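You operate a simulated robot arm through the tools that you are given. There is no shell and no other tool. Be economical: measure what you need, move in short steps, check, and stop when the job is done.

Carry out the task below with a simulated robot arm. There is one attempt and no reset: what you move stays moved.

JOB
Seal the test duct's seam with the roller, cap it with the cream end cap and leak-test it on HOLD.
Fine: load the green roller in the sealant tray, cover the whole seam and put it back; the blue selector goes to HOLD; run the blower till the gauge reads GOOD and end with it off; the other end cap stays. Set down upright: green roller. Where these are worked on the way, their far stop is far enough and under half their travel is too little: switch of the green blower. A coat counts when it lies all over at full strength: go over it till it gets no stronger.
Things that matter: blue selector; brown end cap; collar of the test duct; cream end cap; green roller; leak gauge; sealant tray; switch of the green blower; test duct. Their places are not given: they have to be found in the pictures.

It is judged by the outcome, as a careful person would: the job done as asked, and still so three seconds after it is handed in. It fails if anything else is knocked over, pushed out of place, dropped, spilled or broken. Lids that push on must go on centred and level and be pressed home; caps that screw on are set level and turned clockwise until they are tight.

ROBOT AND FRAMES
A 6-joint arm with a two-finger parallel gripper, fixed in place. Base frame: the origin is at the foot of the arm, x ahead of it, y to its left, z up; the work surface is at about z = 880. Lengths are in mm, angles in degrees, forces in N, time in s.
With the tool pointing down near the work surface it reaches from about 320 to 700 mm from the base axis. Its first joint turns from -166.0 to 166.0 degrees. Payload 4.1 kg.
The TCP is the grasp point between the finger pads, 23 mm short of the fingertips. In the tool frame z runs along the fingers and y along their closing line. Largest opening 94 mm; finger width 38, thickness 10; the body of the gripper, 54 by 96 mm, starts 39 mm behind the TCP.
Orientation is told as [roll, pitch, yaw] about the base's x, y, z axes, in that order, counted from this pose: with the fingers straight down and closing along the base's y, the tool's x points along the base's -x, its y along +y and its z along -z.

CONTROLS
- The arm moves only by the tool send_rows. Its argument "moves" is a list of rows, each an object (a shift or turn left out is 0, a gripper value left out holds the last) with "claw": the opening in per cent of the stroke, from 0 (shut) to 100 (fully open); "delta_pos": the shift along the tool's x, y, z in mm, a list of three; "turn": the turn, a rotation vector about the tool's x, y, z in degrees, a list of three. In form: [{"claw": claw, "delta_pos": [dx, dy, dz], "turn": [ax, ay, az]}, ...]. A call has 1 to 10 rows; each row is the pose to reach, as a shift and turn from the pose commanded when the call began, along the tool's axes at that moment. A row lasts 0.2 s, in which the tool goes at most 50 mm and 8.6 degrees; a call with a longer step from one row to the next is refused whole, and so is a gripper value outside its range. A pose out of reach is approached as far as the arm can. The call stops where the force on the tool passes 40 N (or 10 N more than at its start, if that is more) or the arm is blocked; 0.2 s more then pass. Each finger travels about 45 mm/s and halts on what it meets, pressing with about 25 N; the grip force reading is that of the motor and also rises with nothing between the fingers. The clock runs only during rows and for 0.2 s after the last one: add rows that repeat a pose to give the fingers time. The reply holds the time, the measured pose of the TCP, the force on the tool along the base axes, the opening and the grip force, in the units named above and with some noise, with the torque about the TCP (base axes, N m) and any sound that the robot's microphone picked up.
- Cameras (640 x 400 px; columns grow to the right, rows downward): "scene" is fixed at [50.1, 500.5, 1507]; the picture's right is [-0.48, -0.88, 0.00], its down [-0.58, 0.32, -0.75] and it looks along [0.66, -0.36, -0.66] (base axes); focal length 249 px, centre (320, 200). "wrist" rides on the gripper at [87, 16, -74] in the tool frame; the picture's right is [-0.18, 0.98, 0.00], its down [-0.58, -0.11, -0.81] and it looks along [-0.79, -0.15, 0.59] (tool axes); focal length 243 px, centre (320, 200).
- camera(camera): a new picture of that camera. The clock stands still meanwhile.
- raise_lower(by): slides the trunk up (or, below 0, down) by that many mm; the arm rides with it, the base frame stays. It gives what a move gives, with no picture.
- probe_pixels(camera, pixels): for up to 12 pixels [column, row] of the newest picture of that camera ("zoom" is the newest enlarged one), the place [x, y, z] in the base frame of the surface seen there, good to about 2 mm. The clock stands still meanwhile.
- zoom(camera, box): a new picture of the part [left, top, right, bottom] of that camera's present view, enlarged. The clock stands still meanwhile.
- finish_job(): hands the job in; it is judged then, once.

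Go step by step. Measure first, check grasps and placings, and put right what went wrong. The budget is 80 turns and 54 pictures, counting those below and the enlarged ones. Unless the task says otherwise, let go and move clear before handing in, and close with one line.

The tools are called after "Emit:" by a JSON object that holds its "api" and its "payload". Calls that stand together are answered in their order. send_rows: Moves the arm, as the interface text tells. Its arguments: {"type":"object","properties":{"moves":{"type":"array","items":{"type":"object","properties":{"claw":{"type":"number"},"delta_pos":{"type":"array","items":{"type":"number"}},"turn":{"type":"array","items":{"type":"number"}}}}}},"required":["moves"]} The other tools are called the same way: raise_lower (by) slides the trunk up or down; camera (camera) takes a picture; probe_pixels (camera, pixels) gives the place of the surface under pixels of a picture; zoom (camera, box) takes an enlarged picture of a part of a camera's view; finish_job () hands the job in.

At the start:

```text
time_s: 0.0
tool_pos: [336.2, 138.0, 1280.7]
ee_rot: [0.0, 0.0, 0.0]
wrist_force: [0.4, -0.7, -0.4]
ft_torque: [-0.01, 0.02, 0.04]
opening: 94.0
grasp_force: 0.0
trunk travel left (down, up): [-525.0, 65.0]
```

scene: 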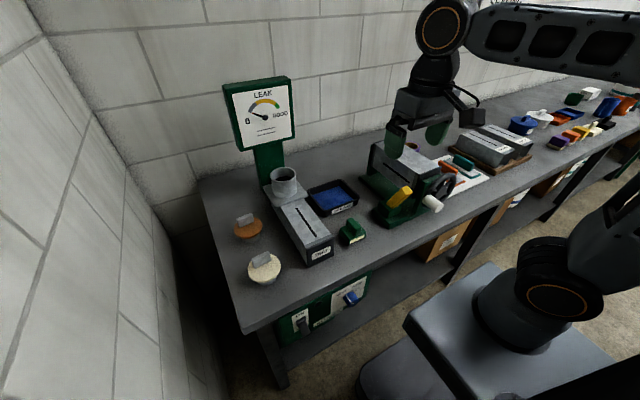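
wrist: 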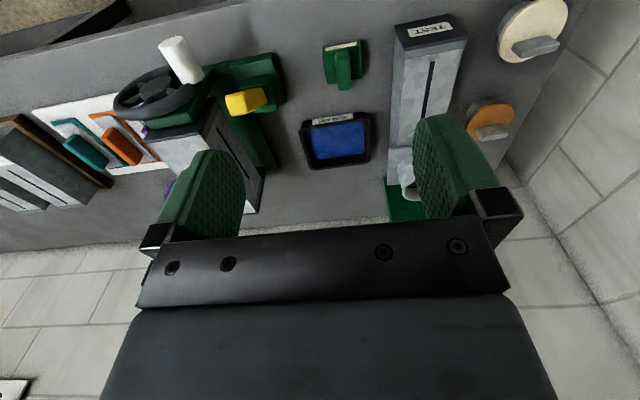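

The scene shows the gauge (265,115), the duct with its seam (300,225), the tray (333,196), the roller (352,232), the caps (248,227) and (264,267), and the blower under the bench (325,310). I'll zoom in for detail.

Emit:
{"api": "zoom", "payload": {"camera": "scene", "box": [220, 150, 380, 280]}}

Emit:
{"api": "zoom", "payload": {"camera": "scene", "box": [260, 260, 390, 350]}}

```text
3.08 times, centred on (300, 215) of scene
```

zoom: 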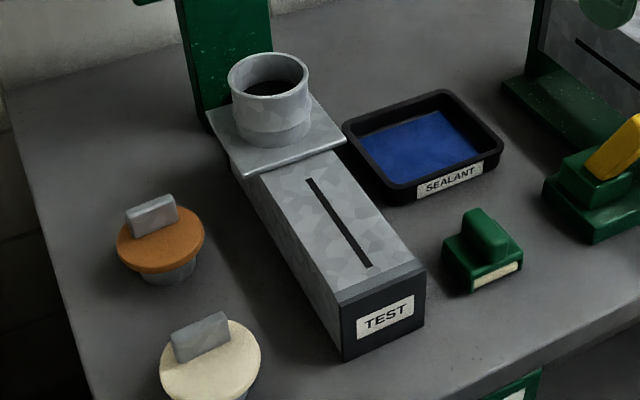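

```text
4.44 times, centred on (325, 305) of scene
```

zoom: 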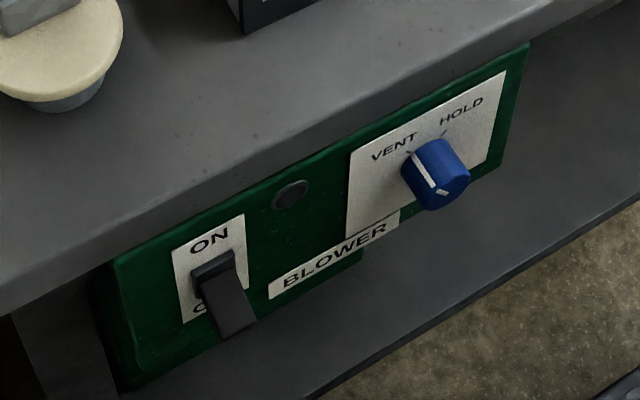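

The selector's white pointer is at VENT and the rocker is OFF. I'll probe both, and the bench items in the scene picture.

Emit:
{"api": "probe_pixels", "payload": {"camera": "zoom", "pixels": [[455, 175], [440, 192], [417, 153], [440, 150], [412, 135], [446, 133], [213, 262], [235, 315], [215, 235], [360, 220], [490, 100], [180, 310]]}}

Emit:
{"api": "zoom", "payload": {"camera": "scene", "box": [220, 150, 380, 280]}}

```text
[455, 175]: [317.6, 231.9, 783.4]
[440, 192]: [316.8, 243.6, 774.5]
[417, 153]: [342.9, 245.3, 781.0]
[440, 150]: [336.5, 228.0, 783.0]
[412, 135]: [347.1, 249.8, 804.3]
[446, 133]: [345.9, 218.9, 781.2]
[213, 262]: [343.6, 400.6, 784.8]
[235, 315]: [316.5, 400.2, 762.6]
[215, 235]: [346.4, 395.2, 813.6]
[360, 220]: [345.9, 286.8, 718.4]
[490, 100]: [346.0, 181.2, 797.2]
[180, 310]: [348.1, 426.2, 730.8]
```

```text
3.08 times, centred on (300, 215) of scene
```

zoom: 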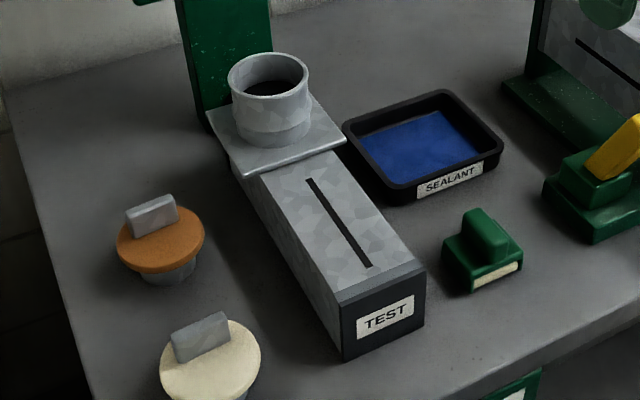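

Emit:
{"api": "probe_pixels", "payload": {"camera": "zoom", "pixels": [[310, 182], [370, 265], [250, 180], [408, 260], [345, 300], [480, 215], [505, 240], [450, 255], [520, 262], [475, 285], [490, 240], [465, 222]]}}

Emit:
{"api": "probe_pixels", "payload": {"camera": "zoom", "pixels": [[420, 140], [360, 190], [440, 95], [500, 140], [390, 195], [232, 85], [308, 75], [270, 58], [270, 100], [210, 110], [340, 145], [265, 175]]}}

Emit:
{"api": "probe_pixels", "payload": {"camera": "zoom", "pixels": [[173, 340], [228, 313], [200, 340], [165, 375], [255, 345], [210, 380], [126, 212], [175, 198], [160, 262], [120, 240], [203, 235], [180, 270]]}}

```text
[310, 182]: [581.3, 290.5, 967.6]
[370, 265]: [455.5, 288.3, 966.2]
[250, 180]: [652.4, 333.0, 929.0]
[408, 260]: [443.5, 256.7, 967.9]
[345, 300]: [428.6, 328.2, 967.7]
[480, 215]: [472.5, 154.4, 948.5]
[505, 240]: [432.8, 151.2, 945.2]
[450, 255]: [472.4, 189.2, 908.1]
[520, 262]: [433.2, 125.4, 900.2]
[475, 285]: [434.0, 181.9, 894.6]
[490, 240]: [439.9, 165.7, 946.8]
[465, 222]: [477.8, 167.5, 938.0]
```

```text
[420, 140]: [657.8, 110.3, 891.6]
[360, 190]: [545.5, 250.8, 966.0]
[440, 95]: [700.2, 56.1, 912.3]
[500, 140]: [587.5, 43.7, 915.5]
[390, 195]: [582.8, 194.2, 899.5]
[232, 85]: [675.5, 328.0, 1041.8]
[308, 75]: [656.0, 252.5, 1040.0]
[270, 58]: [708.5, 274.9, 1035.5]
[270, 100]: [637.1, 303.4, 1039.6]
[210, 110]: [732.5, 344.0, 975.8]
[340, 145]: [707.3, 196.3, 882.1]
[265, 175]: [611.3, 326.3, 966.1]
```

```text
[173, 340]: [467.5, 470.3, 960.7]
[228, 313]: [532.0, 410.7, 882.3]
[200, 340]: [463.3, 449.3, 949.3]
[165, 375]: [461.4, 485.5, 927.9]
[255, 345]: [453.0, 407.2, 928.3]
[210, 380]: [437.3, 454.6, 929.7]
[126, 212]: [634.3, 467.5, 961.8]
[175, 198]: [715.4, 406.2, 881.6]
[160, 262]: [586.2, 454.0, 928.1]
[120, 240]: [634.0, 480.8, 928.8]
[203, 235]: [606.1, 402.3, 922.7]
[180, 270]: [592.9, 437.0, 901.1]
```

Duct top is z≈967 with the seam running x 455–581 at y≈289; the collar is near (669,290) with its rim at 1040. I'll look at the roller from the wrist.

Emit:
{"api": "zoom", "payload": {"camera": "wrist", "box": [280, 20, 480, 180]}}

Emit:
{"api": "zoom", "payload": {"camera": "scene", "box": [325, 205, 385, 250]}}

```text
2.50 times, centred on (380, 100) of wrist
```

zoom: 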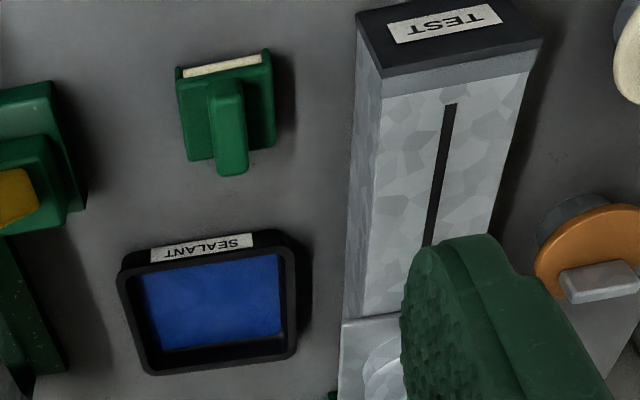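

```text
8.89 times, centred on (355, 228) of scene
```

zoom: 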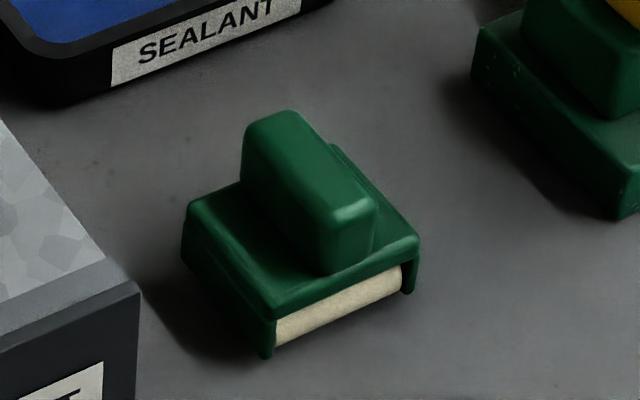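

Emit:
{"api": "probe_pixels", "payload": {"camera": "zoom", "pixels": [[290, 112], [250, 125], [368, 200], [335, 215], [320, 160], [190, 205], [280, 310], [415, 240], [335, 145], [340, 305], [265, 350], [408, 290]]}}

Emit:
{"api": "probe_pixels", "payload": {"camera": "wrist", "pixels": [[440, 60], [460, 62], [420, 118], [460, 32], [395, 50], [306, 126], [370, 118], [315, 167], [372, 158], [325, 130], [360, 125], [340, 145]]}}

```text
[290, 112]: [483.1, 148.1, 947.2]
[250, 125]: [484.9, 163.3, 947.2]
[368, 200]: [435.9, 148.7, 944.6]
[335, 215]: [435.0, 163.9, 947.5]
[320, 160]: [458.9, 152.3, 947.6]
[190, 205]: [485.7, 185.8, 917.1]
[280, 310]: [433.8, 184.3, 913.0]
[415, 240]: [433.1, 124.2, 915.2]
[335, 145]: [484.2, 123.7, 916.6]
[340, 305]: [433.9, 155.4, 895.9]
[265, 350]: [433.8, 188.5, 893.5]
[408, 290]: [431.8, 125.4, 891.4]
```

```text
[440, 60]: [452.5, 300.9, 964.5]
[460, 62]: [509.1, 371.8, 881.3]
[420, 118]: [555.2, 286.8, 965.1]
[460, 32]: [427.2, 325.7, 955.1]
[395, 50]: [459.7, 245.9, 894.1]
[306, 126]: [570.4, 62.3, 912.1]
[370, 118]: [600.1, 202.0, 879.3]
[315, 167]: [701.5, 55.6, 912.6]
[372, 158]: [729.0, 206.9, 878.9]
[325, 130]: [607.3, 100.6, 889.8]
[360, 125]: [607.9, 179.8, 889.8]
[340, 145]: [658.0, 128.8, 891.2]
```

The roller's handle is centred at (460,156) with its top at 948 and is aligned with x, so closing along y suits it. I'll move above it.

Emit:
{"api": "send_rows", "payload": {"moves": [{"claw": 60, "delta_pos": [-25, 4, 40]}, {"claw": 60, "delta_pos": [-50, 8, 80]}, {"claw": 60, "delta_pos": [-75, 12, 120]}, {"claw": 60, "delta_pos": [-100, 16, 160]}, {"claw": 60, "delta_pos": [-124, 18, 200]}, {"claw": 60, "delta_pos": [-124, 18, 240]}, {"claw": 60, "delta_pos": [-124, 18, 270]}]}}

Emit:
{"api": "camera", "payload": {"camera": "wrist"}}

```text
time_s: 1.6
tool_pos: [461.5, 155.1, 1007.1]
ee_rot: [0.0, -0.1, 0.0]
wrist_force: [0.6, -0.5, -0.1]
ft_torque: [0.01, 0.01, 0.0]
opening: 56.4
grasp_force: 0.1
trunk travel left (down, up): [-525.0, 65.0]
```

```text
46 pictures are left
```

wrist: 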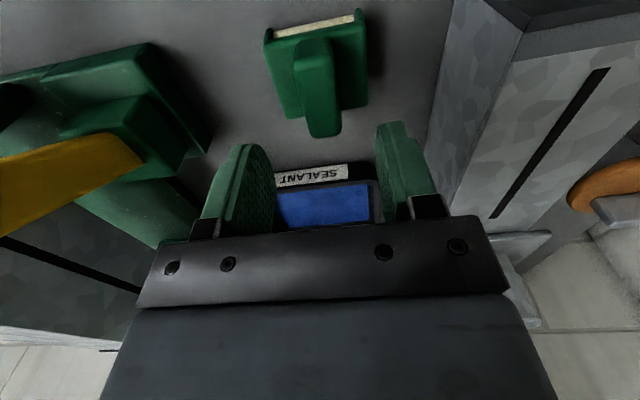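

Fingers straddle the handle; descending to z≈942 and closing.

Emit:
{"api": "send_rows", "payload": {"moves": [{"claw": 60, "delta_pos": [0, 0, 30]}, {"claw": 60, "delta_pos": [0, 0, 55]}, {"claw": 60, "delta_pos": [0, 0, 65]}, {"claw": 60, "delta_pos": [0, 0, 65]}, {"claw": 0, "delta_pos": [0, 0, 65]}, {"claw": 0, "delta_pos": [0, 0, 65]}, {"claw": 0, "delta_pos": [0, 0, 65]}, {"claw": 0, "delta_pos": [0, 0, 65]}]}}

Emit:
{"api": "camera", "payload": {"camera": "wrist"}}

```text
time_s: 3.4
tool_pos: [461.1, 154.7, 945.0]
ee_rot: [0.0, 0.0, 0.0]
wrist_force: [-0.2, 0.6, 0.3]
ft_torque: [-0.03, 0.01, 0.0]
opening: 23.9
grasp_force: 24.6
trunk travel left (down, up): [-525.0, 65.0]
```

```text
45 pictures are left
```

wrist: 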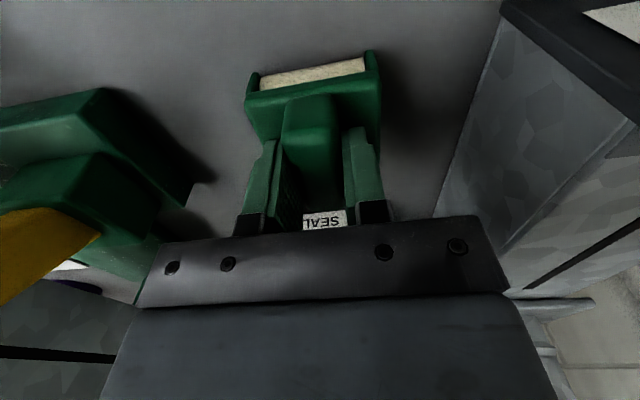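

Gripped (23.9 mm). Roller bottom is about 65 mm below the TCP. Lifting and measuring the tray in the scene.

Emit:
{"api": "send_rows", "payload": {"moves": [{"claw": 0, "delta_pos": [0, 0, -35]}, {"claw": 0, "delta_pos": [0, 0, -70]}, {"claw": 0, "delta_pos": [0, 0, -100]}]}}

Emit:
{"api": "zoom", "payload": {"camera": "scene", "box": [290, 160, 370, 220]}}

```text
time_s: 4.2
tool_pos: [461.1, 154.2, 1046.5]
ee_rot: [0.1, 0.1, 0.0]
wrist_force: [0.6, -0.5, -1.3]
ft_torque: [0.0, -0.01, 0.0]
opening: 23.6
grasp_force: 25.4
trunk travel left (down, up): [-525.0, 65.0]
```

```text
6.67 times, centred on (330, 190) of scene
```

zoom: 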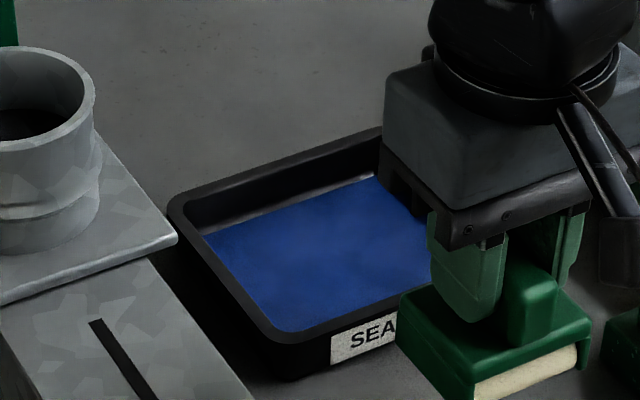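

Emit:
{"api": "probe_pixels", "payload": {"camera": "zoom", "pixels": [[185, 205], [280, 345], [385, 130], [205, 235], [290, 330], [375, 180], [270, 335], [180, 210], [300, 260], [250, 200], [390, 305], [10, 290]]}}

```text
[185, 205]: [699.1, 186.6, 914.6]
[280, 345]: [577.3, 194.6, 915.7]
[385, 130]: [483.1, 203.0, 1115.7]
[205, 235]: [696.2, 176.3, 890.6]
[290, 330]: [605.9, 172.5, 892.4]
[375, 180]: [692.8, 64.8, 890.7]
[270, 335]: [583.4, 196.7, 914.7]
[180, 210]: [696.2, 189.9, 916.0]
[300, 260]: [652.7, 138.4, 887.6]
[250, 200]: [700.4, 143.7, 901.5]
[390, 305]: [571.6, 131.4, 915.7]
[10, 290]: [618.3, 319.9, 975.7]
```

Tray interior is about x 582–697, y 58–182, with the sealant at z≈890 and the rim at 915. Moving over its near half and lowering to just above contact.

Emit:
{"api": "send_rows", "payload": {"moves": [{"delta_pos": [-45, -8, 0]}, {"delta_pos": [-90, -17, 0]}, {"delta_pos": [-135, -25, 0]}, {"delta_pos": [-164, -33, 0]}, {"delta_pos": [-164, -33, 40]}, {"delta_pos": [-164, -33, 75]}, {"delta_pos": [-164, -33, 84]}]}}

Emit:
{"api": "zoom", "payload": {"camera": "scene", "box": [290, 150, 390, 220]}}

```text
time_s: 5.8
tool_pos: [626.9, 122.4, 959.9]
ee_rot: [0.0, 0.0, 0.1]
wrist_force: [-0.7, 0.4, -1.5]
ft_torque: [0.01, -0.03, -0.01]
opening: 23.7
grasp_force: 25.3
trunk travel left (down, up): [-525.0, 65.0]
```

```text
5.71 times, centred on (340, 185) of scene
```

zoom: 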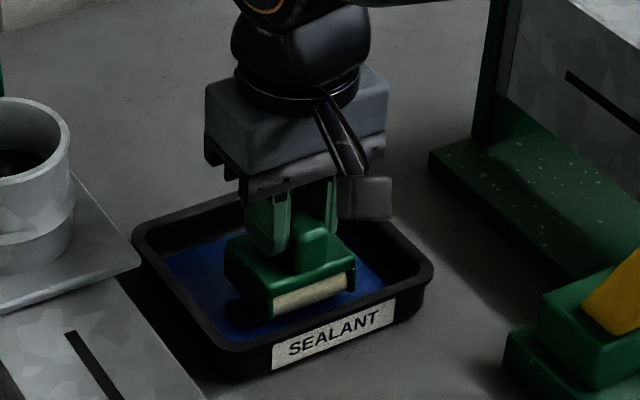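

Roller is inside the tray, just above the floor. Lowering a few mm.

Emit:
{"api": "send_rows", "payload": {"moves": [{"delta_pos": [0, 0, 2]}, {"delta_pos": [0, 0, 4]}, {"delta_pos": [0, 0, 5]}]}}

```text
time_s: 6.6
tool_pos: [625.5, 120.8, 956.2]
ee_rot: [0.1, 0.0, 0.0]
wrist_force: [-0.6, -2.0, -1.2]
ft_torque: [-0.02, 0.01, 0.0]
opening: 23.8
grasp_force: 24.7
trunk travel left (down, up): [-525.0, 65.0]
```

Emit:
{"api": "send_rows", "payload": {"moves": [{"delta_pos": [0, 0, 1]}, {"delta_pos": [0, 0, 2]}, {"delta_pos": [0, 0, 3]}]}}

```text
time_s: 7.4
tool_pos: [624.9, 122.3, 953.2]
ee_rot: [0.0, -0.1, -0.1]
wrist_force: [-1.8, 0.8, 3.5]
ft_torque: [0.0, 0.2, -0.02]
opening: 23.8
grasp_force: 24.9
trunk travel left (down, up): [-525.0, 65.0]
```

Contact felt (about +5 N). Rolling back and forth in the sealant.

Emit:
{"api": "send_rows", "payload": {"moves": [{"delta_pos": [-10, 0, 1]}, {"delta_pos": [-20, 0, 1]}, {"delta_pos": [-32, 0, 1]}, {"delta_pos": [-20, 0, 1]}, {"delta_pos": [-8, 0, 1]}, {"delta_pos": [3, 0, 1]}, {"delta_pos": [-8, 0, 1]}, {"delta_pos": [-20, 0, 1]}, {"delta_pos": [-32, 0, 1]}, {"delta_pos": [-20, 0, 1]}]}}

Emit:
{"api": "zoom", "payload": {"camera": "scene", "box": [290, 150, 390, 220]}}

```text
time_s: 9.6
tool_pos: [645.5, 121.5, 952.1]
ee_rot: [0.0, -0.3, -0.1]
wrist_force: [4.4, 0.5, 20.6]
ft_torque: [-0.03, 0.0, 0.0]
opening: 23.6
grasp_force: 24.9
trunk travel left (down, up): [-525.0, 65.0]
```

```text
5.71 times, centred on (340, 185) of scene
```

zoom: 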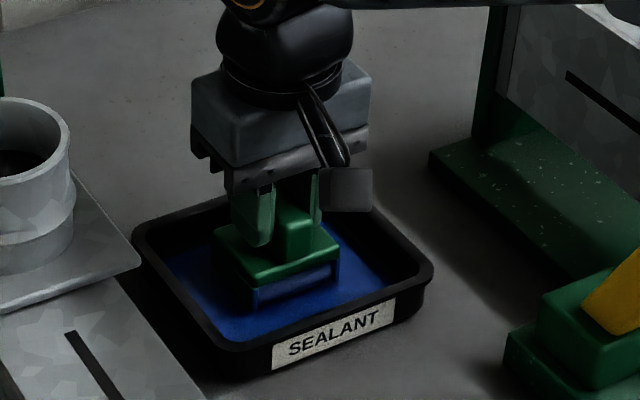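

The drum is blue: loaded. Lifting and carrying it over the seam.

Emit:
{"api": "send_rows", "payload": {"moves": [{"delta_pos": [0, 0, -45]}, {"delta_pos": [0, 0, -90]}, {"delta_pos": [0, 0, -120]}, {"delta_pos": [25, 34, -120]}, {"delta_pos": [50, 68, -120]}, {"delta_pos": [75, 102, -120]}, {"delta_pos": [100, 136, -120]}, {"delta_pos": [125, 168, -120]}, {"delta_pos": [125, 168, -90]}, {"delta_pos": [125, 168, -84]}]}}

Emit:
{"api": "zoom", "payload": {"camera": "scene", "box": [260, 170, 360, 270]}}

```text
time_s: 11.8
tool_pos: [520.5, 290.7, 1035.0]
ee_rot: [0.1, -0.1, 0.1]
wrist_force: [0.4, 0.2, -1.1]
ft_torque: [0.02, 0.02, -0.01]
opening: 23.8
grasp_force: 25.1
trunk travel left (down, up): [-525.0, 65.0]
```

```text
4.00 times, centred on (310, 220) of scene
```

zoom: 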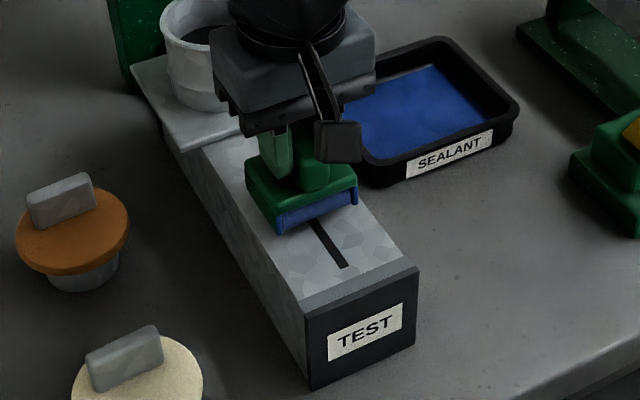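

Over the seam. Lowering to contact.

Emit:
{"api": "send_rows", "payload": {"moves": [{"delta_pos": [0, 0, 3]}, {"delta_pos": [0, 0, 5]}, {"delta_pos": [0, 0, 6]}]}}

```text
time_s: 12.6
tool_pos: [521.6, 289.9, 1030.1]
ee_rot: [0.0, 0.1, 0.0]
wrist_force: [-0.5, -0.2, -1.0]
ft_torque: [-0.04, -0.02, -0.01]
opening: 23.4
grasp_force: 24.6
trunk travel left (down, up): [-525.0, 65.0]
```

Emit:
{"api": "send_rows", "payload": {"moves": [{"delta_pos": [0, 0, 1]}, {"delta_pos": [0, 0, 2]}]}}

```text
time_s: 13.2
tool_pos: [520.6, 289.9, 1029.0]
ee_rot: [0.0, -0.1, 0.0]
wrist_force: [-0.5, 0.2, 3.3]
ft_torque: [-0.09, -0.05, -0.01]
opening: 23.8
grasp_force: 25.1
trunk travel left (down, up): [-525.0, 65.0]
```

Contact. Rolling to the far seam end, then back.

Emit:
{"api": "send_rows", "payload": {"moves": [{"delta_pos": [-13, 0, 0.7]}, {"delta_pos": [-26, 0, 0.7]}, {"delta_pos": [-39, 0, 0.7]}, {"delta_pos": [-52, 0, 0.7]}, {"delta_pos": [-63, 0, 0.7]}, {"delta_pos": [-50, 0, 0.7]}, {"delta_pos": [-37, 0, 0.7]}, {"delta_pos": [-24, 0, 0.7]}, {"delta_pos": [-11, 0, 0.7]}, {"delta_pos": [2, 0, 0.7]}]}}

Emit:
{"api": "send_rows", "payload": {"moves": [{"delta_pos": [13, 0, 0]}, {"delta_pos": [26, 0, 0]}, {"delta_pos": [39, 0, 0]}, {"delta_pos": [52, 0, 0]}, {"delta_pos": [65, 0, 0]}, {"delta_pos": [73, 0, 0]}, {"delta_pos": [60, 0, 0]}, {"delta_pos": [47, 0, 0]}, {"delta_pos": [34, 0, 0]}, {"delta_pos": [20, 0, 0]}]}}

Emit:
{"api": "zoom", "payload": {"camera": "scene", "box": [260, 170, 360, 270]}}

```text
time_s: 15.4
tool_pos: [516.9, 290.6, 1028.5]
ee_rot: [0.1, -0.2, -0.1]
wrist_force: [3.9, -1.6, 19.3]
ft_torque: [-0.04, -0.3, 0.01]
opening: 23.7
grasp_force: 25.4
trunk travel left (down, up): [-525.0, 65.0]
```

```text
time_s: 17.6
tool_pos: [497.8, 288.1, 1027.2]
ee_rot: [0.0, -0.1, 0.1]
wrist_force: [-2.9, -0.4, 11.3]
ft_torque: [-0.04, 0.22, 0.02]
opening: 23.6
grasp_force: 24.8
trunk travel left (down, up): [-525.0, 65.0]
```

```text
4.00 times, centred on (310, 220) of scene
```

zoom: 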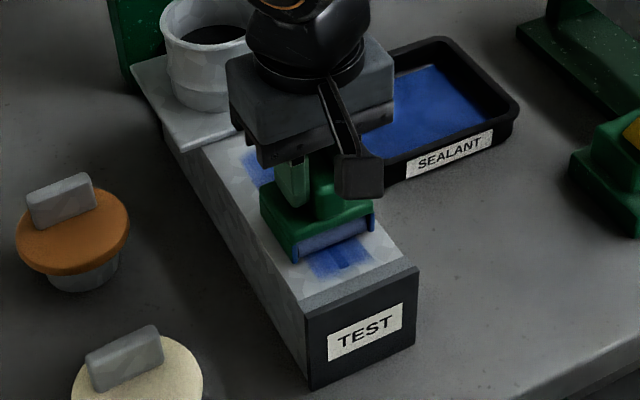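

Blue is being laid, but the coat is patchy and the drum is paler. I'll reload in the tray, and look at the coat meanwhile.

Emit:
{"api": "send_rows", "payload": {"moves": [{"delta_pos": [0, 0, -45]}, {"delta_pos": [-20, -25, -55]}, {"delta_pos": [-50, -60, -55]}, {"delta_pos": [-80, -95, -55]}, {"delta_pos": [-110, -130, -55]}, {"delta_pos": [-129, -168, -55]}, {"delta_pos": [-129, -168, -15]}, {"delta_pos": [-129, -168, 30]}, {"delta_pos": [-129, -168, 68]}]}}

Emit:
{"api": "zoom", "payload": {"camera": "scene", "box": [260, 170, 360, 270]}}

```text
time_s: 19.6
tool_pos: [628.8, 124.5, 959.9]
ee_rot: [0.0, 0.0, 0.1]
wrist_force: [0.6, -0.4, -1.3]
ft_torque: [0.04, 0.03, 0.01]
opening: 23.7
grasp_force: 25.0
trunk travel left (down, up): [-525.0, 65.0]
```

```text
4.00 times, centred on (310, 220) of scene
```

zoom: 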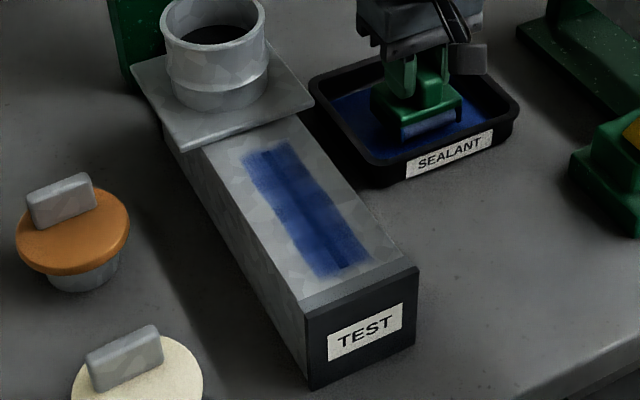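

Coat covers the length but is uneven; reload and go over it again.

Emit:
{"api": "send_rows", "payload": {"moves": [{"delta_pos": [0, 0, 5]}, {"delta_pos": [0, 0, 8]}, {"delta_pos": [-10, 0, 8]}, {"delta_pos": [-20, 0, 8]}, {"delta_pos": [-30, 0, 8]}, {"delta_pos": [-18, 0, 8]}, {"delta_pos": [-6, 0, 8]}, {"delta_pos": [6, 0, 8]}, {"delta_pos": [-6, 0, 8]}, {"delta_pos": [-18, 0, 8]}]}}

Emit:
{"api": "send_rows", "payload": {"moves": [{"delta_pos": [-10, 0, 0]}, {"delta_pos": [0, 0, 0]}, {"delta_pos": [10, 0, 0]}, {"delta_pos": [20, 0, 0]}, {"delta_pos": [10, 0, 0]}, {"delta_pos": [0, 0, 0]}]}}

```text
time_s: 21.8
tool_pos: [645.8, 122.8, 951.1]
ee_rot: [0.0, 0.0, -0.1]
wrist_force: [1.1, 0.4, 0.0]
ft_torque: [0.06, -0.03, 0.01]
opening: 23.8
grasp_force: 24.8
trunk travel left (down, up): [-525.0, 65.0]
```

```text
time_s: 23.2
tool_pos: [644.6, 121.5, 950.9]
ee_rot: [0.0, 0.0, 0.0]
wrist_force: [0.3, -0.4, -0.7]
ft_torque: [0.01, -0.03, -0.01]
opening: 23.7
grasp_force: 25.1
trunk travel left (down, up): [-525.0, 65.0]
```

Almost no load now, so the roller has slipped up a bit in the grip. Pressing a bit lower.

Emit:
{"api": "send_rows", "payload": {"moves": [{"delta_pos": [0, 0, 1.5]}, {"delta_pos": [0, 0, 2.5]}, {"delta_pos": [0, 0, 2.5]}]}}

```text
time_s: 24.0
tool_pos: [644.9, 121.6, 951.8]
ee_rot: [0.1, -0.3, 0.0]
wrist_force: [0.8, 0.4, 19.1]
ft_torque: [-0.05, 0.36, 0.0]
opening: 23.8
grasp_force: 24.9
trunk travel left (down, up): [-525.0, 65.0]
```

Emit:
{"api": "send_rows", "payload": {"moves": [{"delta_pos": [-12, 0, -0.5]}, {"delta_pos": [0, 0, -0.5]}, {"delta_pos": [12, 0, -0.5]}, {"delta_pos": [24, 0, -0.5]}, {"delta_pos": [12, 0, -0.5]}, {"delta_pos": [0, 0, -0.5]}, {"delta_pos": [-12, 0, -0.5]}, {"delta_pos": [0, 0, -0.5]}, {"delta_pos": [12, 0, -0.5]}, {"delta_pos": [0, 0, -0.5]}]}}

Emit:
{"api": "send_rows", "payload": {"moves": [{"delta_pos": [0, 0, -45]}, {"delta_pos": [0, 0, -90]}, {"delta_pos": [0, 0, -120]}, {"delta_pos": [25, 34, -120]}, {"delta_pos": [50, 68, -120]}, {"delta_pos": [75, 102, -120]}, {"delta_pos": [100, 136, -120]}, {"delta_pos": [125, 166, -120]}, {"delta_pos": [125, 167, -90]}, {"delta_pos": [125, 167, -80]}]}}

Emit:
{"api": "zoom", "payload": {"camera": "scene", "box": [260, 170, 360, 270]}}

```text
time_s: 26.2
tool_pos: [643.4, 119.4, 951.5]
ee_rot: [-0.1, -0.1, 0.2]
wrist_force: [-4.2, -0.4, 16.8]
ft_torque: [0.04, -0.1, -0.02]
opening: 23.9
grasp_force: 24.9
trunk travel left (down, up): [-525.0, 65.0]
```

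```text
time_s: 28.4
tool_pos: [521.4, 288.5, 1028.4]
ee_rot: [0.0, 0.0, 0.0]
wrist_force: [-0.7, 0.8, -1.3]
ft_torque: [-0.02, 0.01, 0.01]
opening: 23.8
grasp_force: 25.5
trunk travel left (down, up): [-525.0, 65.0]
```

```text
4.00 times, centred on (310, 220) of scene
```

zoom: 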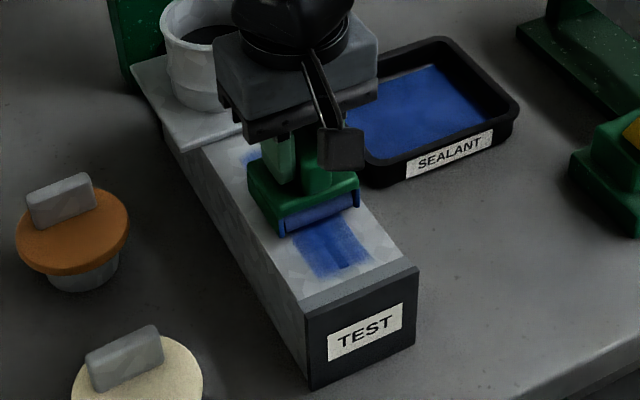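

Above the seam again at 1028 with no load. Pressing down about 2 mm.

Emit:
{"api": "send_rows", "payload": {"moves": [{"delta_pos": [0, 0, 1]}, {"delta_pos": [0, 0, 2]}, {"delta_pos": [0, 0, 2]}]}}

```text
time_s: 29.2
tool_pos: [519.5, 289.0, 1026.8]
ee_rot: [0.1, -0.1, 0.1]
wrist_force: [0.2, 0.3, -0.6]
ft_torque: [0.01, -0.01, -0.01]
opening: 23.6
grasp_force: 24.8
trunk travel left (down, up): [-525.0, 65.0]
```

Emit:
{"api": "send_rows", "payload": {"moves": [{"delta_pos": [0, 0, 1]}, {"delta_pos": [0, 0, 1.5]}]}}

```text
time_s: 29.8
tool_pos: [520.2, 289.0, 1026.4]
ee_rot: [0.0, -0.1, 0.0]
wrist_force: [-0.1, -0.2, 3.9]
ft_torque: [-0.08, -0.14, -0.02]
opening: 23.8
grasp_force: 24.6
trunk travel left (down, up): [-525.0, 65.0]
```

Emit:
{"api": "send_rows", "payload": {"moves": [{"delta_pos": [-13, 0, 0.6]}, {"delta_pos": [-26, 0, 0.6]}, {"delta_pos": [-39, 0, 0.6]}, {"delta_pos": [-52, 0, 0.6]}, {"delta_pos": [-66, 0, 0.6]}, {"delta_pos": [-52, 0, 0.6]}, {"delta_pos": [-38, 0, 0.6]}, {"delta_pos": [-24, 0, 0.6]}, {"delta_pos": [-11, 0, 0.6]}, {"delta_pos": [0, 0, 0.6]}]}}

Emit:
{"api": "send_rows", "payload": {"moves": [{"delta_pos": [13, 0, 0.2]}, {"delta_pos": [26, 0, 0.2]}, {"delta_pos": [39, 0, 0.2]}, {"delta_pos": [52, 0, 0.2]}, {"delta_pos": [65, 0, 0.2]}, {"delta_pos": [73, 0, 0.2]}, {"delta_pos": [60, 0, 0.2]}, {"delta_pos": [40, 0, 0.2]}, {"delta_pos": [20, 0, 0.2]}, {"delta_pos": [0, 0, 0.2]}]}}

Emit:
{"api": "send_rows", "payload": {"moves": [{"delta_pos": [-30, -36, -45]}, {"delta_pos": [-60, -72, -55]}, {"delta_pos": [-86, -106, -55]}, {"delta_pos": [-108, -140, -55]}, {"delta_pos": [-108, -168, -55]}, {"delta_pos": [-108, -168, -10]}, {"delta_pos": [-108, -168, 35]}, {"delta_pos": [-108, -168, 68]}]}}

Emit:
{"api": "zoom", "payload": {"camera": "scene", "box": [260, 170, 360, 270]}}

```text
time_s: 32.0
tool_pos: [519.8, 288.8, 1026.8]
ee_rot: [0.1, -0.1, -0.1]
wrist_force: [3.3, -0.9, 12.7]
ft_torque: [-0.05, -0.3, 0.02]
opening: 23.8
grasp_force: 25.2
trunk travel left (down, up): [-525.0, 65.0]
```

```text
time_s: 34.2
tool_pos: [519.9, 286.6, 1026.0]
ee_rot: [0.0, -0.1, -0.1]
wrist_force: [-0.3, 0.4, 9.7]
ft_torque: [0.02, 0.24, -0.06]
opening: 23.3
grasp_force: 25.3
trunk travel left (down, up): [-525.0, 65.0]
```

```text
refused: row 1 steps farther than a row can; nothing moved
```

```text
4.00 times, centred on (310, 220) of scene
```

zoom: 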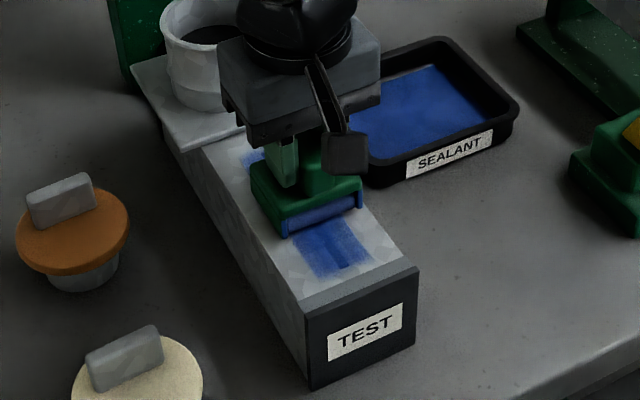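

Giving one more round before lifting to inspect.

Emit:
{"api": "send_rows", "payload": {"moves": [{"delta_pos": [-20, 1, 0.3]}, {"delta_pos": [-40, 1, 0.3]}, {"delta_pos": [-66, 1, 0.3]}, {"delta_pos": [-46, 1, 0.3]}, {"delta_pos": [-26, 1, 0.3]}, {"delta_pos": [-6, 1, 0.3]}, {"delta_pos": [14, 1, 0.3]}, {"delta_pos": [34, 1, 0.3]}, {"delta_pos": [54, 1, 0.3]}, {"delta_pos": [74, 1, 0.3]}]}}

Emit:
{"api": "send_rows", "payload": {"moves": [{"delta_pos": [-20, 0, 0]}, {"delta_pos": [-40, 0, 0]}, {"delta_pos": [-60, 0, 0]}, {"delta_pos": [-60, 0, -45]}, {"delta_pos": [-90, -36, -55]}, {"delta_pos": [-120, -70, -55]}, {"delta_pos": [-150, -106, -55]}, {"delta_pos": [-180, -140, -55]}, {"delta_pos": [-182, -168, -55]}, {"delta_pos": [-182, -168, -10]}]}}

Emit:
{"api": "zoom", "payload": {"camera": "scene", "box": [275, 190, 335, 250]}}

```text
time_s: 36.4
tool_pos: [446.1, 289.8, 1025.2]
ee_rot: [0.0, -0.1, -0.1]
wrist_force: [-0.1, 0.4, -1.3]
ft_torque: [-0.02, -0.02, -0.02]
opening: 23.5
grasp_force: 25.0
trunk travel left (down, up): [-525.0, 65.0]
```

```text
time_s: 38.6
tool_pos: [629.1, 121.8, 1033.2]
ee_rot: [-0.1, 0.0, 0.0]
wrist_force: [-0.2, 0.6, 0.4]
ft_torque: [0.04, 0.0, -0.01]
opening: 23.8
grasp_force: 24.8
trunk travel left (down, up): [-525.0, 65.0]
```

```text
6.67 times, centred on (305, 220) of scene
```

zoom: 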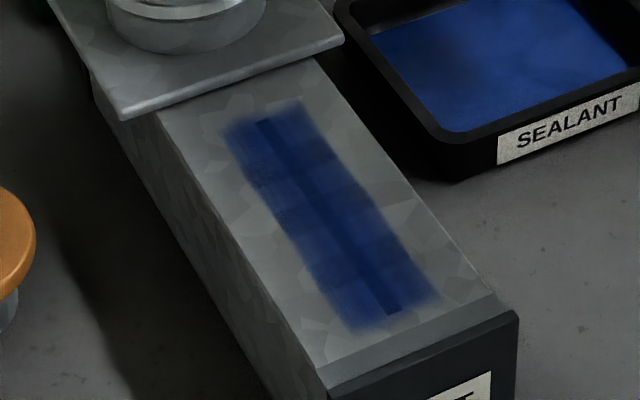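

Stronger but still uneven (paler at the near end around (370,300)). Reload once more, with gentle force checks.

Emit:
{"api": "send_rows", "payload": {"moves": [{"delta_pos": [0, 0, 45]}, {"delta_pos": [0, 0, 78]}, {"delta_pos": [0, 0, 83]}, {"delta_pos": [0, 0, 84.5]}]}}

```text
time_s: 39.6
tool_pos: [628.3, 122.8, 949.0]
ee_rot: [0.0, 0.0, 0.0]
wrist_force: [0.5, -0.2, -1.4]
ft_torque: [0.0, 0.01, 0.02]
opening: 23.7
grasp_force: 25.0
trunk travel left (down, up): [-525.0, 65.0]
```

Emit:
{"api": "send_rows", "payload": {"moves": [{"delta_pos": [0, 0, 1]}, {"delta_pos": [0, 0, 2]}]}}

```text
time_s: 40.2
tool_pos: [627.5, 121.4, 947.7]
ee_rot: [-0.1, -0.1, -0.1]
wrist_force: [-0.1, 1.8, 2.5]
ft_torque: [0.01, 0.15, -0.04]
opening: 23.8
grasp_force: 24.9
trunk travel left (down, up): [-525.0, 65.0]
```

Emit:
{"api": "send_rows", "payload": {"moves": [{"delta_pos": [-12, 0, 0.8]}, {"delta_pos": [-24, 0, 0.8]}, {"delta_pos": [-34, 0, 0.8]}, {"delta_pos": [-22, 0, 0.8]}, {"delta_pos": [-10, 0, 0.8]}, {"delta_pos": [2, 0, 0.8]}, {"delta_pos": [-10, 0, 0.8]}, {"delta_pos": [-22, 0, 0.8]}, {"delta_pos": [-34, 0, 0.8]}, {"delta_pos": [-18, 0, 0.8]}]}}

Emit:
{"api": "send_rows", "payload": {"moves": [{"delta_pos": [0, 0, -45]}, {"delta_pos": [0, 0, -90]}, {"delta_pos": [0, 0, -120]}, {"delta_pos": [28, 34, -120]}, {"delta_pos": [56, 68, -120]}, {"delta_pos": [84, 102, -120]}, {"delta_pos": [112, 136, -120]}, {"delta_pos": [140, 167, -120]}, {"delta_pos": [170, 167, -90]}, {"delta_pos": [195, 167, -81]}]}}

```text
time_s: 42.4
tool_pos: [646.1, 121.5, 947.3]
ee_rot: [0.1, -0.3, 0.0]
wrist_force: [0.6, -0.3, 15.9]
ft_torque: [-0.03, 0.3, 0.0]
opening: 23.7
grasp_force: 25.3
trunk travel left (down, up): [-525.0, 65.0]
```

```text
time_s: 44.6
tool_pos: [450.1, 289.1, 1027.7]
ee_rot: [0.0, 0.0, -0.1]
wrist_force: [-0.1, 0.8, -0.7]
ft_torque: [0.0, 0.01, 0.0]
opening: 23.5
grasp_force: 25.4
trunk travel left (down, up): [-525.0, 65.0]
```

Emit:
{"api": "send_rows", "payload": {"moves": [{"delta_pos": [0, 0, 2]}, {"delta_pos": [0, 0, 4]}]}}

```text
time_s: 45.2
tool_pos: [449.3, 289.4, 1024.3]
ee_rot: [0.1, -0.2, 0.0]
wrist_force: [-0.3, 0.0, 1.2]
ft_torque: [0.01, -0.04, 0.0]
opening: 23.6
grasp_force: 25.4
trunk travel left (down, up): [-525.0, 65.0]
```

Light contact at the near end. Rolling the full length both ways, a bit firmer.

Emit:
{"api": "send_rows", "payload": {"moves": [{"delta_pos": [-15, 0, 1]}, {"delta_pos": [-30, 0, 1]}, {"delta_pos": [-15, 0, 1]}, {"delta_pos": [2, 0, 1]}, {"delta_pos": [-15, 0, 1]}, {"delta_pos": [-32, 0, 1]}, {"delta_pos": [-49, 0, 1]}, {"delta_pos": [-66, 0, 1]}, {"delta_pos": [-83, 0, 1]}, {"delta_pos": [-100, 0, 1]}]}}

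Emit:
{"api": "send_rows", "payload": {"moves": [{"delta_pos": [-12, 0, 0]}, {"delta_pos": [-24, 0, 0]}, {"delta_pos": [-37, 0, 0]}, {"delta_pos": [-22, 0, 0]}, {"delta_pos": [-7, 0, 0]}, {"delta_pos": [-22, 0, 0]}, {"delta_pos": [-37, 0, 0]}, {"delta_pos": [-20, 0, 0]}, {"delta_pos": [-4, 0, 0]}, {"delta_pos": [12, 0, 0]}]}}

Emit:
{"api": "send_rows", "payload": {"moves": [{"delta_pos": [16, 0, 0]}, {"delta_pos": [32, 0, 0]}, {"delta_pos": [48, 0, 0]}, {"delta_pos": [64, 0, 0]}, {"delta_pos": [80, 0, 0]}, {"delta_pos": [90, 0, 0]}, {"delta_pos": [75, 0, 0]}, {"delta_pos": [60, 0, 0]}, {"delta_pos": [45, 0, 0]}, {"delta_pos": [30, 0, 0]}]}}

Emit:
{"api": "send_rows", "payload": {"moves": [{"delta_pos": [0, 0, -45]}, {"delta_pos": [-20, -36, -55]}, {"delta_pos": [-40, -70, -55]}, {"delta_pos": [-60, -106, -55]}, {"delta_pos": [-80, -140, -55]}, {"delta_pos": [-100, -168, -55]}]}}

Emit:
{"api": "zoom", "payload": {"camera": "scene", "box": [275, 190, 335, 250]}}

```text
time_s: 47.4
tool_pos: [550.5, 287.5, 1024.4]
ee_rot: [0.1, -0.3, -0.1]
wrist_force: [-3.9, 0.1, 16.1]
ft_torque: [-0.02, 0.25, -0.04]
opening: 23.8
grasp_force: 24.8
trunk travel left (down, up): [-525.0, 65.0]
```

```text
time_s: 49.6
tool_pos: [539.8, 289.7, 1024.3]
ee_rot: [0.0, 0.1, 0.0]
wrist_force: [-0.3, -0.4, 9.9]
ft_torque: [-0.04, -0.25, -0.03]
opening: 23.6
grasp_force: 25.0
trunk travel left (down, up): [-525.0, 65.0]
```

```text
time_s: 51.8
tool_pos: [510.5, 290.0, 1024.9]
ee_rot: [-0.1, -0.2, -0.1]
wrist_force: [-0.3, 1.0, 6.3]
ft_torque: [-0.01, 0.02, -0.04]
opening: 23.8
grasp_force: 25.0
trunk travel left (down, up): [-525.0, 65.0]
```

```text
time_s: 53.2
tool_pos: [611.1, 121.8, 1078.9]
ee_rot: [0.0, 0.0, 0.0]
wrist_force: [-0.1, -0.4, -0.9]
ft_torque: [0.02, 0.0, -0.01]
opening: 23.7
grasp_force: 25.2
trunk travel left (down, up): [-525.0, 65.0]
```

```text
6.67 times, centred on (305, 220) of scene
```

zoom: 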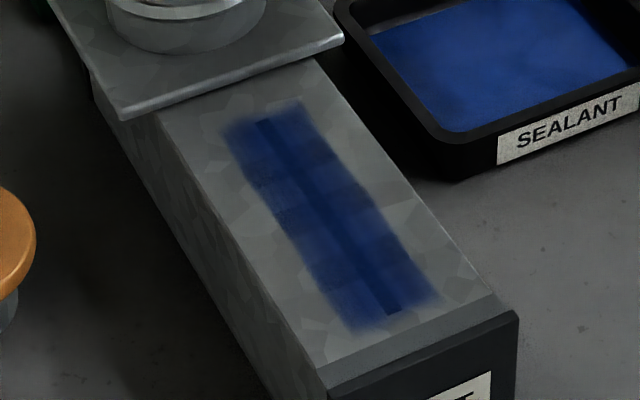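

Much more even. One more reload and pass to confirm it gets no stronger.

Emit:
{"api": "send_rows", "payload": {"moves": [{"delta_pos": [-19, 0, 40]}, {"delta_pos": [-19, 0, 80]}, {"delta_pos": [-19, 0, 120]}, {"delta_pos": [-19, 0, 131.5]}, {"delta_pos": [-31, 0, 132]}, {"delta_pos": [-43, 0, 132]}, {"delta_pos": [-31, 0, 132]}, {"delta_pos": [-19, 0, 132]}, {"delta_pos": [-7, 0, 132]}, {"delta_pos": [-19, 0, 132]}]}}

Emit:
{"api": "send_rows", "payload": {"moves": [{"delta_pos": [-12, 0, 0]}, {"delta_pos": [-24, 0, 0]}, {"delta_pos": [-12, 0, 0]}, {"delta_pos": [0, 0, 0]}, {"delta_pos": [12, 0, 0]}, {"delta_pos": [0, 0, 0]}]}}

Emit:
{"api": "send_rows", "payload": {"moves": [{"delta_pos": [0, 0, -45]}, {"delta_pos": [0, 0, -90]}, {"delta_pos": [0, 0, -120]}, {"delta_pos": [28, 34, -120]}, {"delta_pos": [56, 68, -120]}, {"delta_pos": [84, 102, -120]}, {"delta_pos": [112, 136, -120]}, {"delta_pos": [140, 168, -120]}, {"delta_pos": [170, 168, -90]}, {"delta_pos": [180, 168, -80]}]}}

```text
time_s: 55.4
tool_pos: [625.5, 120.6, 948.3]
ee_rot: [0.0, -0.1, -0.1]
wrist_force: [-7.1, -0.6, 25.0]
ft_torque: [-0.09, 0.57, 0.0]
opening: 23.8
grasp_force: 25.0
trunk travel left (down, up): [-525.0, 65.0]
```

```text
time_s: 56.8
tool_pos: [623.6, 122.1, 947.7]
ee_rot: [-0.1, -0.1, 0.0]
wrist_force: [-7.7, -0.9, 26.5]
ft_torque: [-0.05, 0.41, -0.05]
opening: 23.9
grasp_force: 24.9
trunk travel left (down, up): [-525.0, 65.0]
```

```text
time_s: 59.0
tool_pos: [448.0, 290.4, 1025.8]
ee_rot: [0.0, -0.1, 0.0]
wrist_force: [0.5, 0.2, -1.1]
ft_torque: [-0.05, 0.04, 0.01]
opening: 23.8
grasp_force: 25.2
trunk travel left (down, up): [-525.0, 65.0]
```

Emit:
{"api": "send_rows", "payload": {"moves": [{"delta_pos": [0, 0, 2]}, {"delta_pos": [-15, 0, 2.5]}, {"delta_pos": [-30, 0, 2.5]}, {"delta_pos": [-15, 0, 2.5]}, {"delta_pos": [0, 0, 2.5]}, {"delta_pos": [-20, 0, 2.5]}, {"delta_pos": [-40, 0, 2.5]}, {"delta_pos": [-60, 0, 2.5]}, {"delta_pos": [-80, 0, 2.5]}, {"delta_pos": [-100, 0, 2.5]}]}}

Emit:
{"api": "send_rows", "payload": {"moves": [{"delta_pos": [-13, 0, 0]}, {"delta_pos": [-26, 0, 0]}, {"delta_pos": [-39, 0, 0]}, {"delta_pos": [-22, 0, 0]}, {"delta_pos": [-7, 0, 0]}, {"delta_pos": [-22, 0, 0]}, {"delta_pos": [-39, 0, 0]}, {"delta_pos": [-20, 0, 0]}, {"delta_pos": [-4, 0, 0]}, {"delta_pos": [12, 0, 0]}]}}

Emit:
{"api": "send_rows", "payload": {"moves": [{"delta_pos": [16, 0, 0]}, {"delta_pos": [32, 0, 0]}, {"delta_pos": [48, 0, 0]}, {"delta_pos": [64, 0, 0]}, {"delta_pos": [80, 0, 0]}, {"delta_pos": [90, 0, 0]}, {"delta_pos": [75, 0, 0]}, {"delta_pos": [60, 0, 0]}, {"delta_pos": [45, 0, 0]}, {"delta_pos": [30, 0, 0]}]}}

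Emit:
{"api": "send_rows", "payload": {"moves": [{"delta_pos": [0, 0, -45]}, {"delta_pos": [8, -33, -60]}, {"delta_pos": [16, -67, -60]}, {"delta_pos": [25, -100, -60]}, {"delta_pos": [40, -134, -60]}]}}

Emit:
{"api": "zoom", "payload": {"camera": "scene", "box": [275, 190, 335, 250]}}

```text
time_s: 61.2
tool_pos: [548.0, 289.5, 1024.3]
ee_rot: [-0.1, 0.0, 0.0]
wrist_force: [0.5, 0.1, 1.1]
ft_torque: [0.02, -0.08, 0.03]
opening: 23.8
grasp_force: 24.9
trunk travel left (down, up): [-525.0, 65.0]
```

```text
time_s: 63.4
tool_pos: [535.5, 289.7, 1023.9]
ee_rot: [0.0, -0.1, 0.0]
wrist_force: [-0.6, -0.2, 5.1]
ft_torque: [-0.08, 0.06, 0.03]
opening: 23.9
grasp_force: 24.8
trunk travel left (down, up): [-525.0, 65.0]
```

```text
time_s: 65.6
tool_pos: [506.0, 288.9, 1025.0]
ee_rot: [0.0, -0.1, 0.0]
wrist_force: [0.8, 0.1, -1.2]
ft_torque: [-0.03, 0.01, -0.03]
opening: 23.6
grasp_force: 25.0
trunk travel left (down, up): [-525.0, 65.0]
```

```text
time_s: 66.8
tool_pos: [462.7, 154.9, 1083.8]
ee_rot: [0.1, -0.2, -0.1]
wrist_force: [-0.3, 0.1, -1.5]
ft_torque: [0.0, 0.01, -0.03]
opening: 23.9
grasp_force: 24.8
trunk travel left (down, up): [-525.0, 65.0]
```

```text
6.67 times, centred on (305, 220) of scene
```

zoom: 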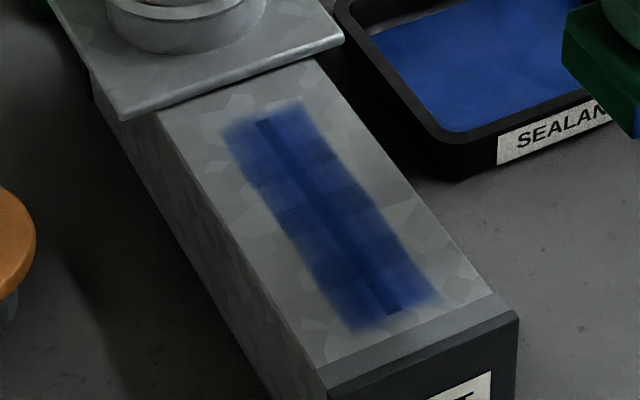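

Nearly unchanged, but this pass pressed lightly in places. I'll do one firmer final pass with the remaining load.

Emit:
{"api": "send_rows", "payload": {"moves": [{"delta_pos": [3, 34, 0]}, {"delta_pos": [6, 67, 0]}, {"delta_pos": [9, 100, 0]}, {"delta_pos": [14, 134, 0]}, {"delta_pos": [14, 134, 40]}, {"delta_pos": [14, 134, 59]}, {"delta_pos": [14, 134, 61]}]}}

Emit:
{"api": "send_rows", "payload": {"moves": [{"delta_pos": [0, 0, 1]}, {"delta_pos": [-15, 0, 1.2]}, {"delta_pos": [-30, 0, 1.2]}, {"delta_pos": [-45, 0, 1.2]}, {"delta_pos": [-60, 0, 1.2]}, {"delta_pos": [-75, 0, 1.2]}, {"delta_pos": [-90, 0, 1.2]}, {"delta_pos": [-105, 0, 1.2]}, {"delta_pos": [-120, 0, 1.2]}, {"delta_pos": [-137, 0, 1.2]}]}}

```text
time_s: 68.4
tool_pos: [450.3, 290.5, 1023.3]
ee_rot: [0.2, -0.3, 0.0]
wrist_force: [-0.5, 1.5, 19.0]
ft_torque: [-0.17, 0.47, -0.03]
opening: 23.4
grasp_force: 25.3
trunk travel left (down, up): [-525.0, 65.0]
```

```text
time_s: 70.6
tool_pos: [588.1, 287.9, 1022.8]
ee_rot: [0.1, -0.4, 0.0]
wrist_force: [-5.1, -0.3, 26.1]
ft_torque: [-0.21, 0.76, -0.11]
opening: 23.8
grasp_force: 25.5
trunk travel left (down, up): [-525.0, 65.0]
```

Firm contact (26 N). Rolling back the full length and lifting to inspect.

Emit:
{"api": "send_rows", "payload": {"moves": [{"delta_pos": [15, 0, 0]}, {"delta_pos": [30, 0, 0]}, {"delta_pos": [45, 0, 0]}, {"delta_pos": [60, 0, 0]}, {"delta_pos": [75, 0, 0]}, {"delta_pos": [90, 0, 0]}, {"delta_pos": [105, 0, 0]}, {"delta_pos": [120, 0, 0]}, {"delta_pos": [138, 0, 0]}]}}

Emit:
{"api": "send_rows", "payload": {"moves": [{"delta_pos": [0, 0, -45]}, {"delta_pos": [-3, -33, -60]}, {"delta_pos": [-6, -67, -60]}, {"delta_pos": [-9, -100, -60]}, {"delta_pos": [-11, -134, -60]}]}}

Emit:
{"api": "zoom", "payload": {"camera": "scene", "box": [275, 190, 335, 250]}}

```text
time_s: 72.6
tool_pos: [453.4, 288.6, 1023.1]
ee_rot: [0.3, -0.4, -0.1]
wrist_force: [8.7, 0.0, 37.7]
ft_torque: [-0.48, 0.09, 0.12]
opening: 23.6
grasp_force: 25.1
trunk travel left (down, up): [-525.0, 65.0]
```

```text
time_s: 73.8
tool_pos: [461.7, 154.4, 1080.0]
ee_rot: [0.0, 0.0, 0.0]
wrist_force: [-0.6, 0.3, -1.5]
ft_torque: [-0.01, -0.01, 0.0]
opening: 23.8
grasp_force: 25.4
trunk travel left (down, up): [-525.0, 65.0]
```

```text
6.67 times, centred on (305, 220) of scene
```

zoom: 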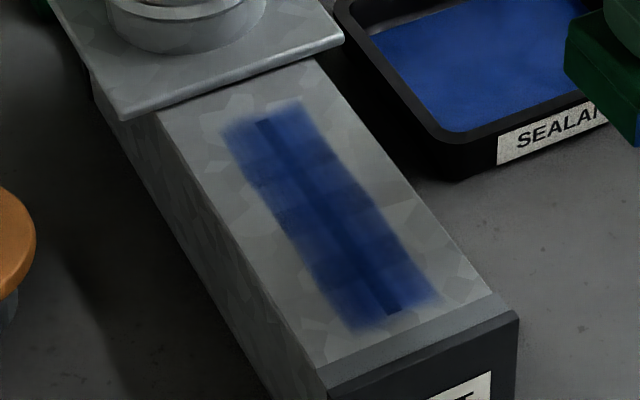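

The coat is unchanged, so it is at full strength. Returning the roller to its place (461,155).

Emit:
{"api": "send_rows", "payload": {"moves": [{"delta_pos": [0, 0, 45]}, {"delta_pos": [0, 0, 90]}, {"delta_pos": [0, 0, 125]}, {"delta_pos": [0, 0, 139]}, {"delta_pos": [0, 0, 140.5]}]}}

```text
time_s: 75.0
tool_pos: [462.3, 156.2, 940.0]
ee_rot: [0.0, 0.0, 0.0]
wrist_force: [1.3, 0.0, -2.1]
ft_torque: [0.03, 0.01, -0.04]
opening: 23.9
grasp_force: 24.7
trunk travel left (down, up): [-525.0, 65.0]
```

Emit:
{"api": "send_rows", "payload": {"moves": [{"delta_pos": [0, 0, 1]}, {"delta_pos": [0, 0, 2]}]}}

```text
time_s: 75.6
tool_pos: [461.5, 154.9, 939.5]
ee_rot: [0.0, -0.1, 0.1]
wrist_force: [-1.9, 0.6, 3.9]
ft_torque: [0.07, 0.03, 0.0]
opening: 23.5
grasp_force: 25.1
trunk travel left (down, up): [-525.0, 65.0]
```

It's standing on the bench. Releasing and going up.

Emit:
{"api": "send_rows", "payload": {"moves": [{"claw": 60}, {"claw": 60}, {"claw": 60}, {"claw": 60, "delta_pos": [0, 0, -40]}, {"claw": 60, "delta_pos": [0, 0, -85]}, {"claw": 60, "delta_pos": [0, 0, -130]}]}}

Emit:
{"api": "zoom", "payload": {"camera": "scene", "box": [225, 200, 305, 290]}}

Emit:
{"api": "camera", "payload": {"camera": "wrist"}}

```text
time_s: 77.0
tool_pos: [462.9, 153.2, 1069.7]
ee_rot: [0.0, -0.1, 0.0]
wrist_force: [-0.2, -0.6, 0.2]
ft_torque: [0.02, 0.02, -0.01]
opening: 56.7
grasp_force: 0.1
trunk travel left (down, up): [-525.0, 65.0]
```

```text
4.44 times, centred on (265, 245) of scene
```

zoom: 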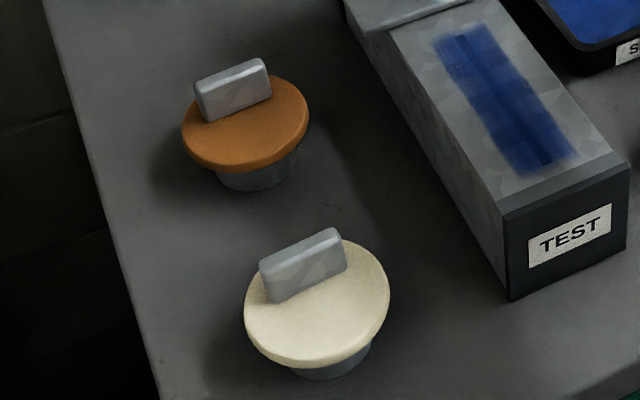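

```text
31 pictures are left
```

wrist: 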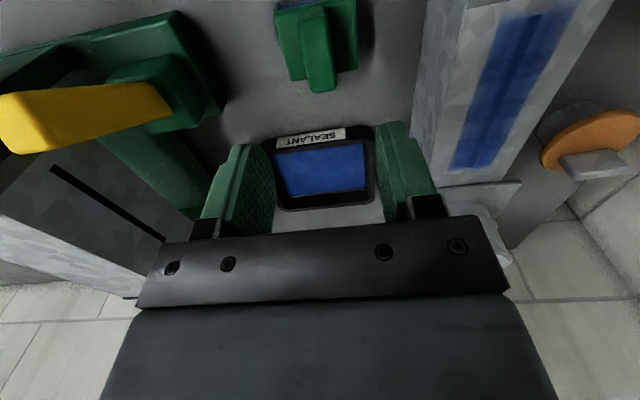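

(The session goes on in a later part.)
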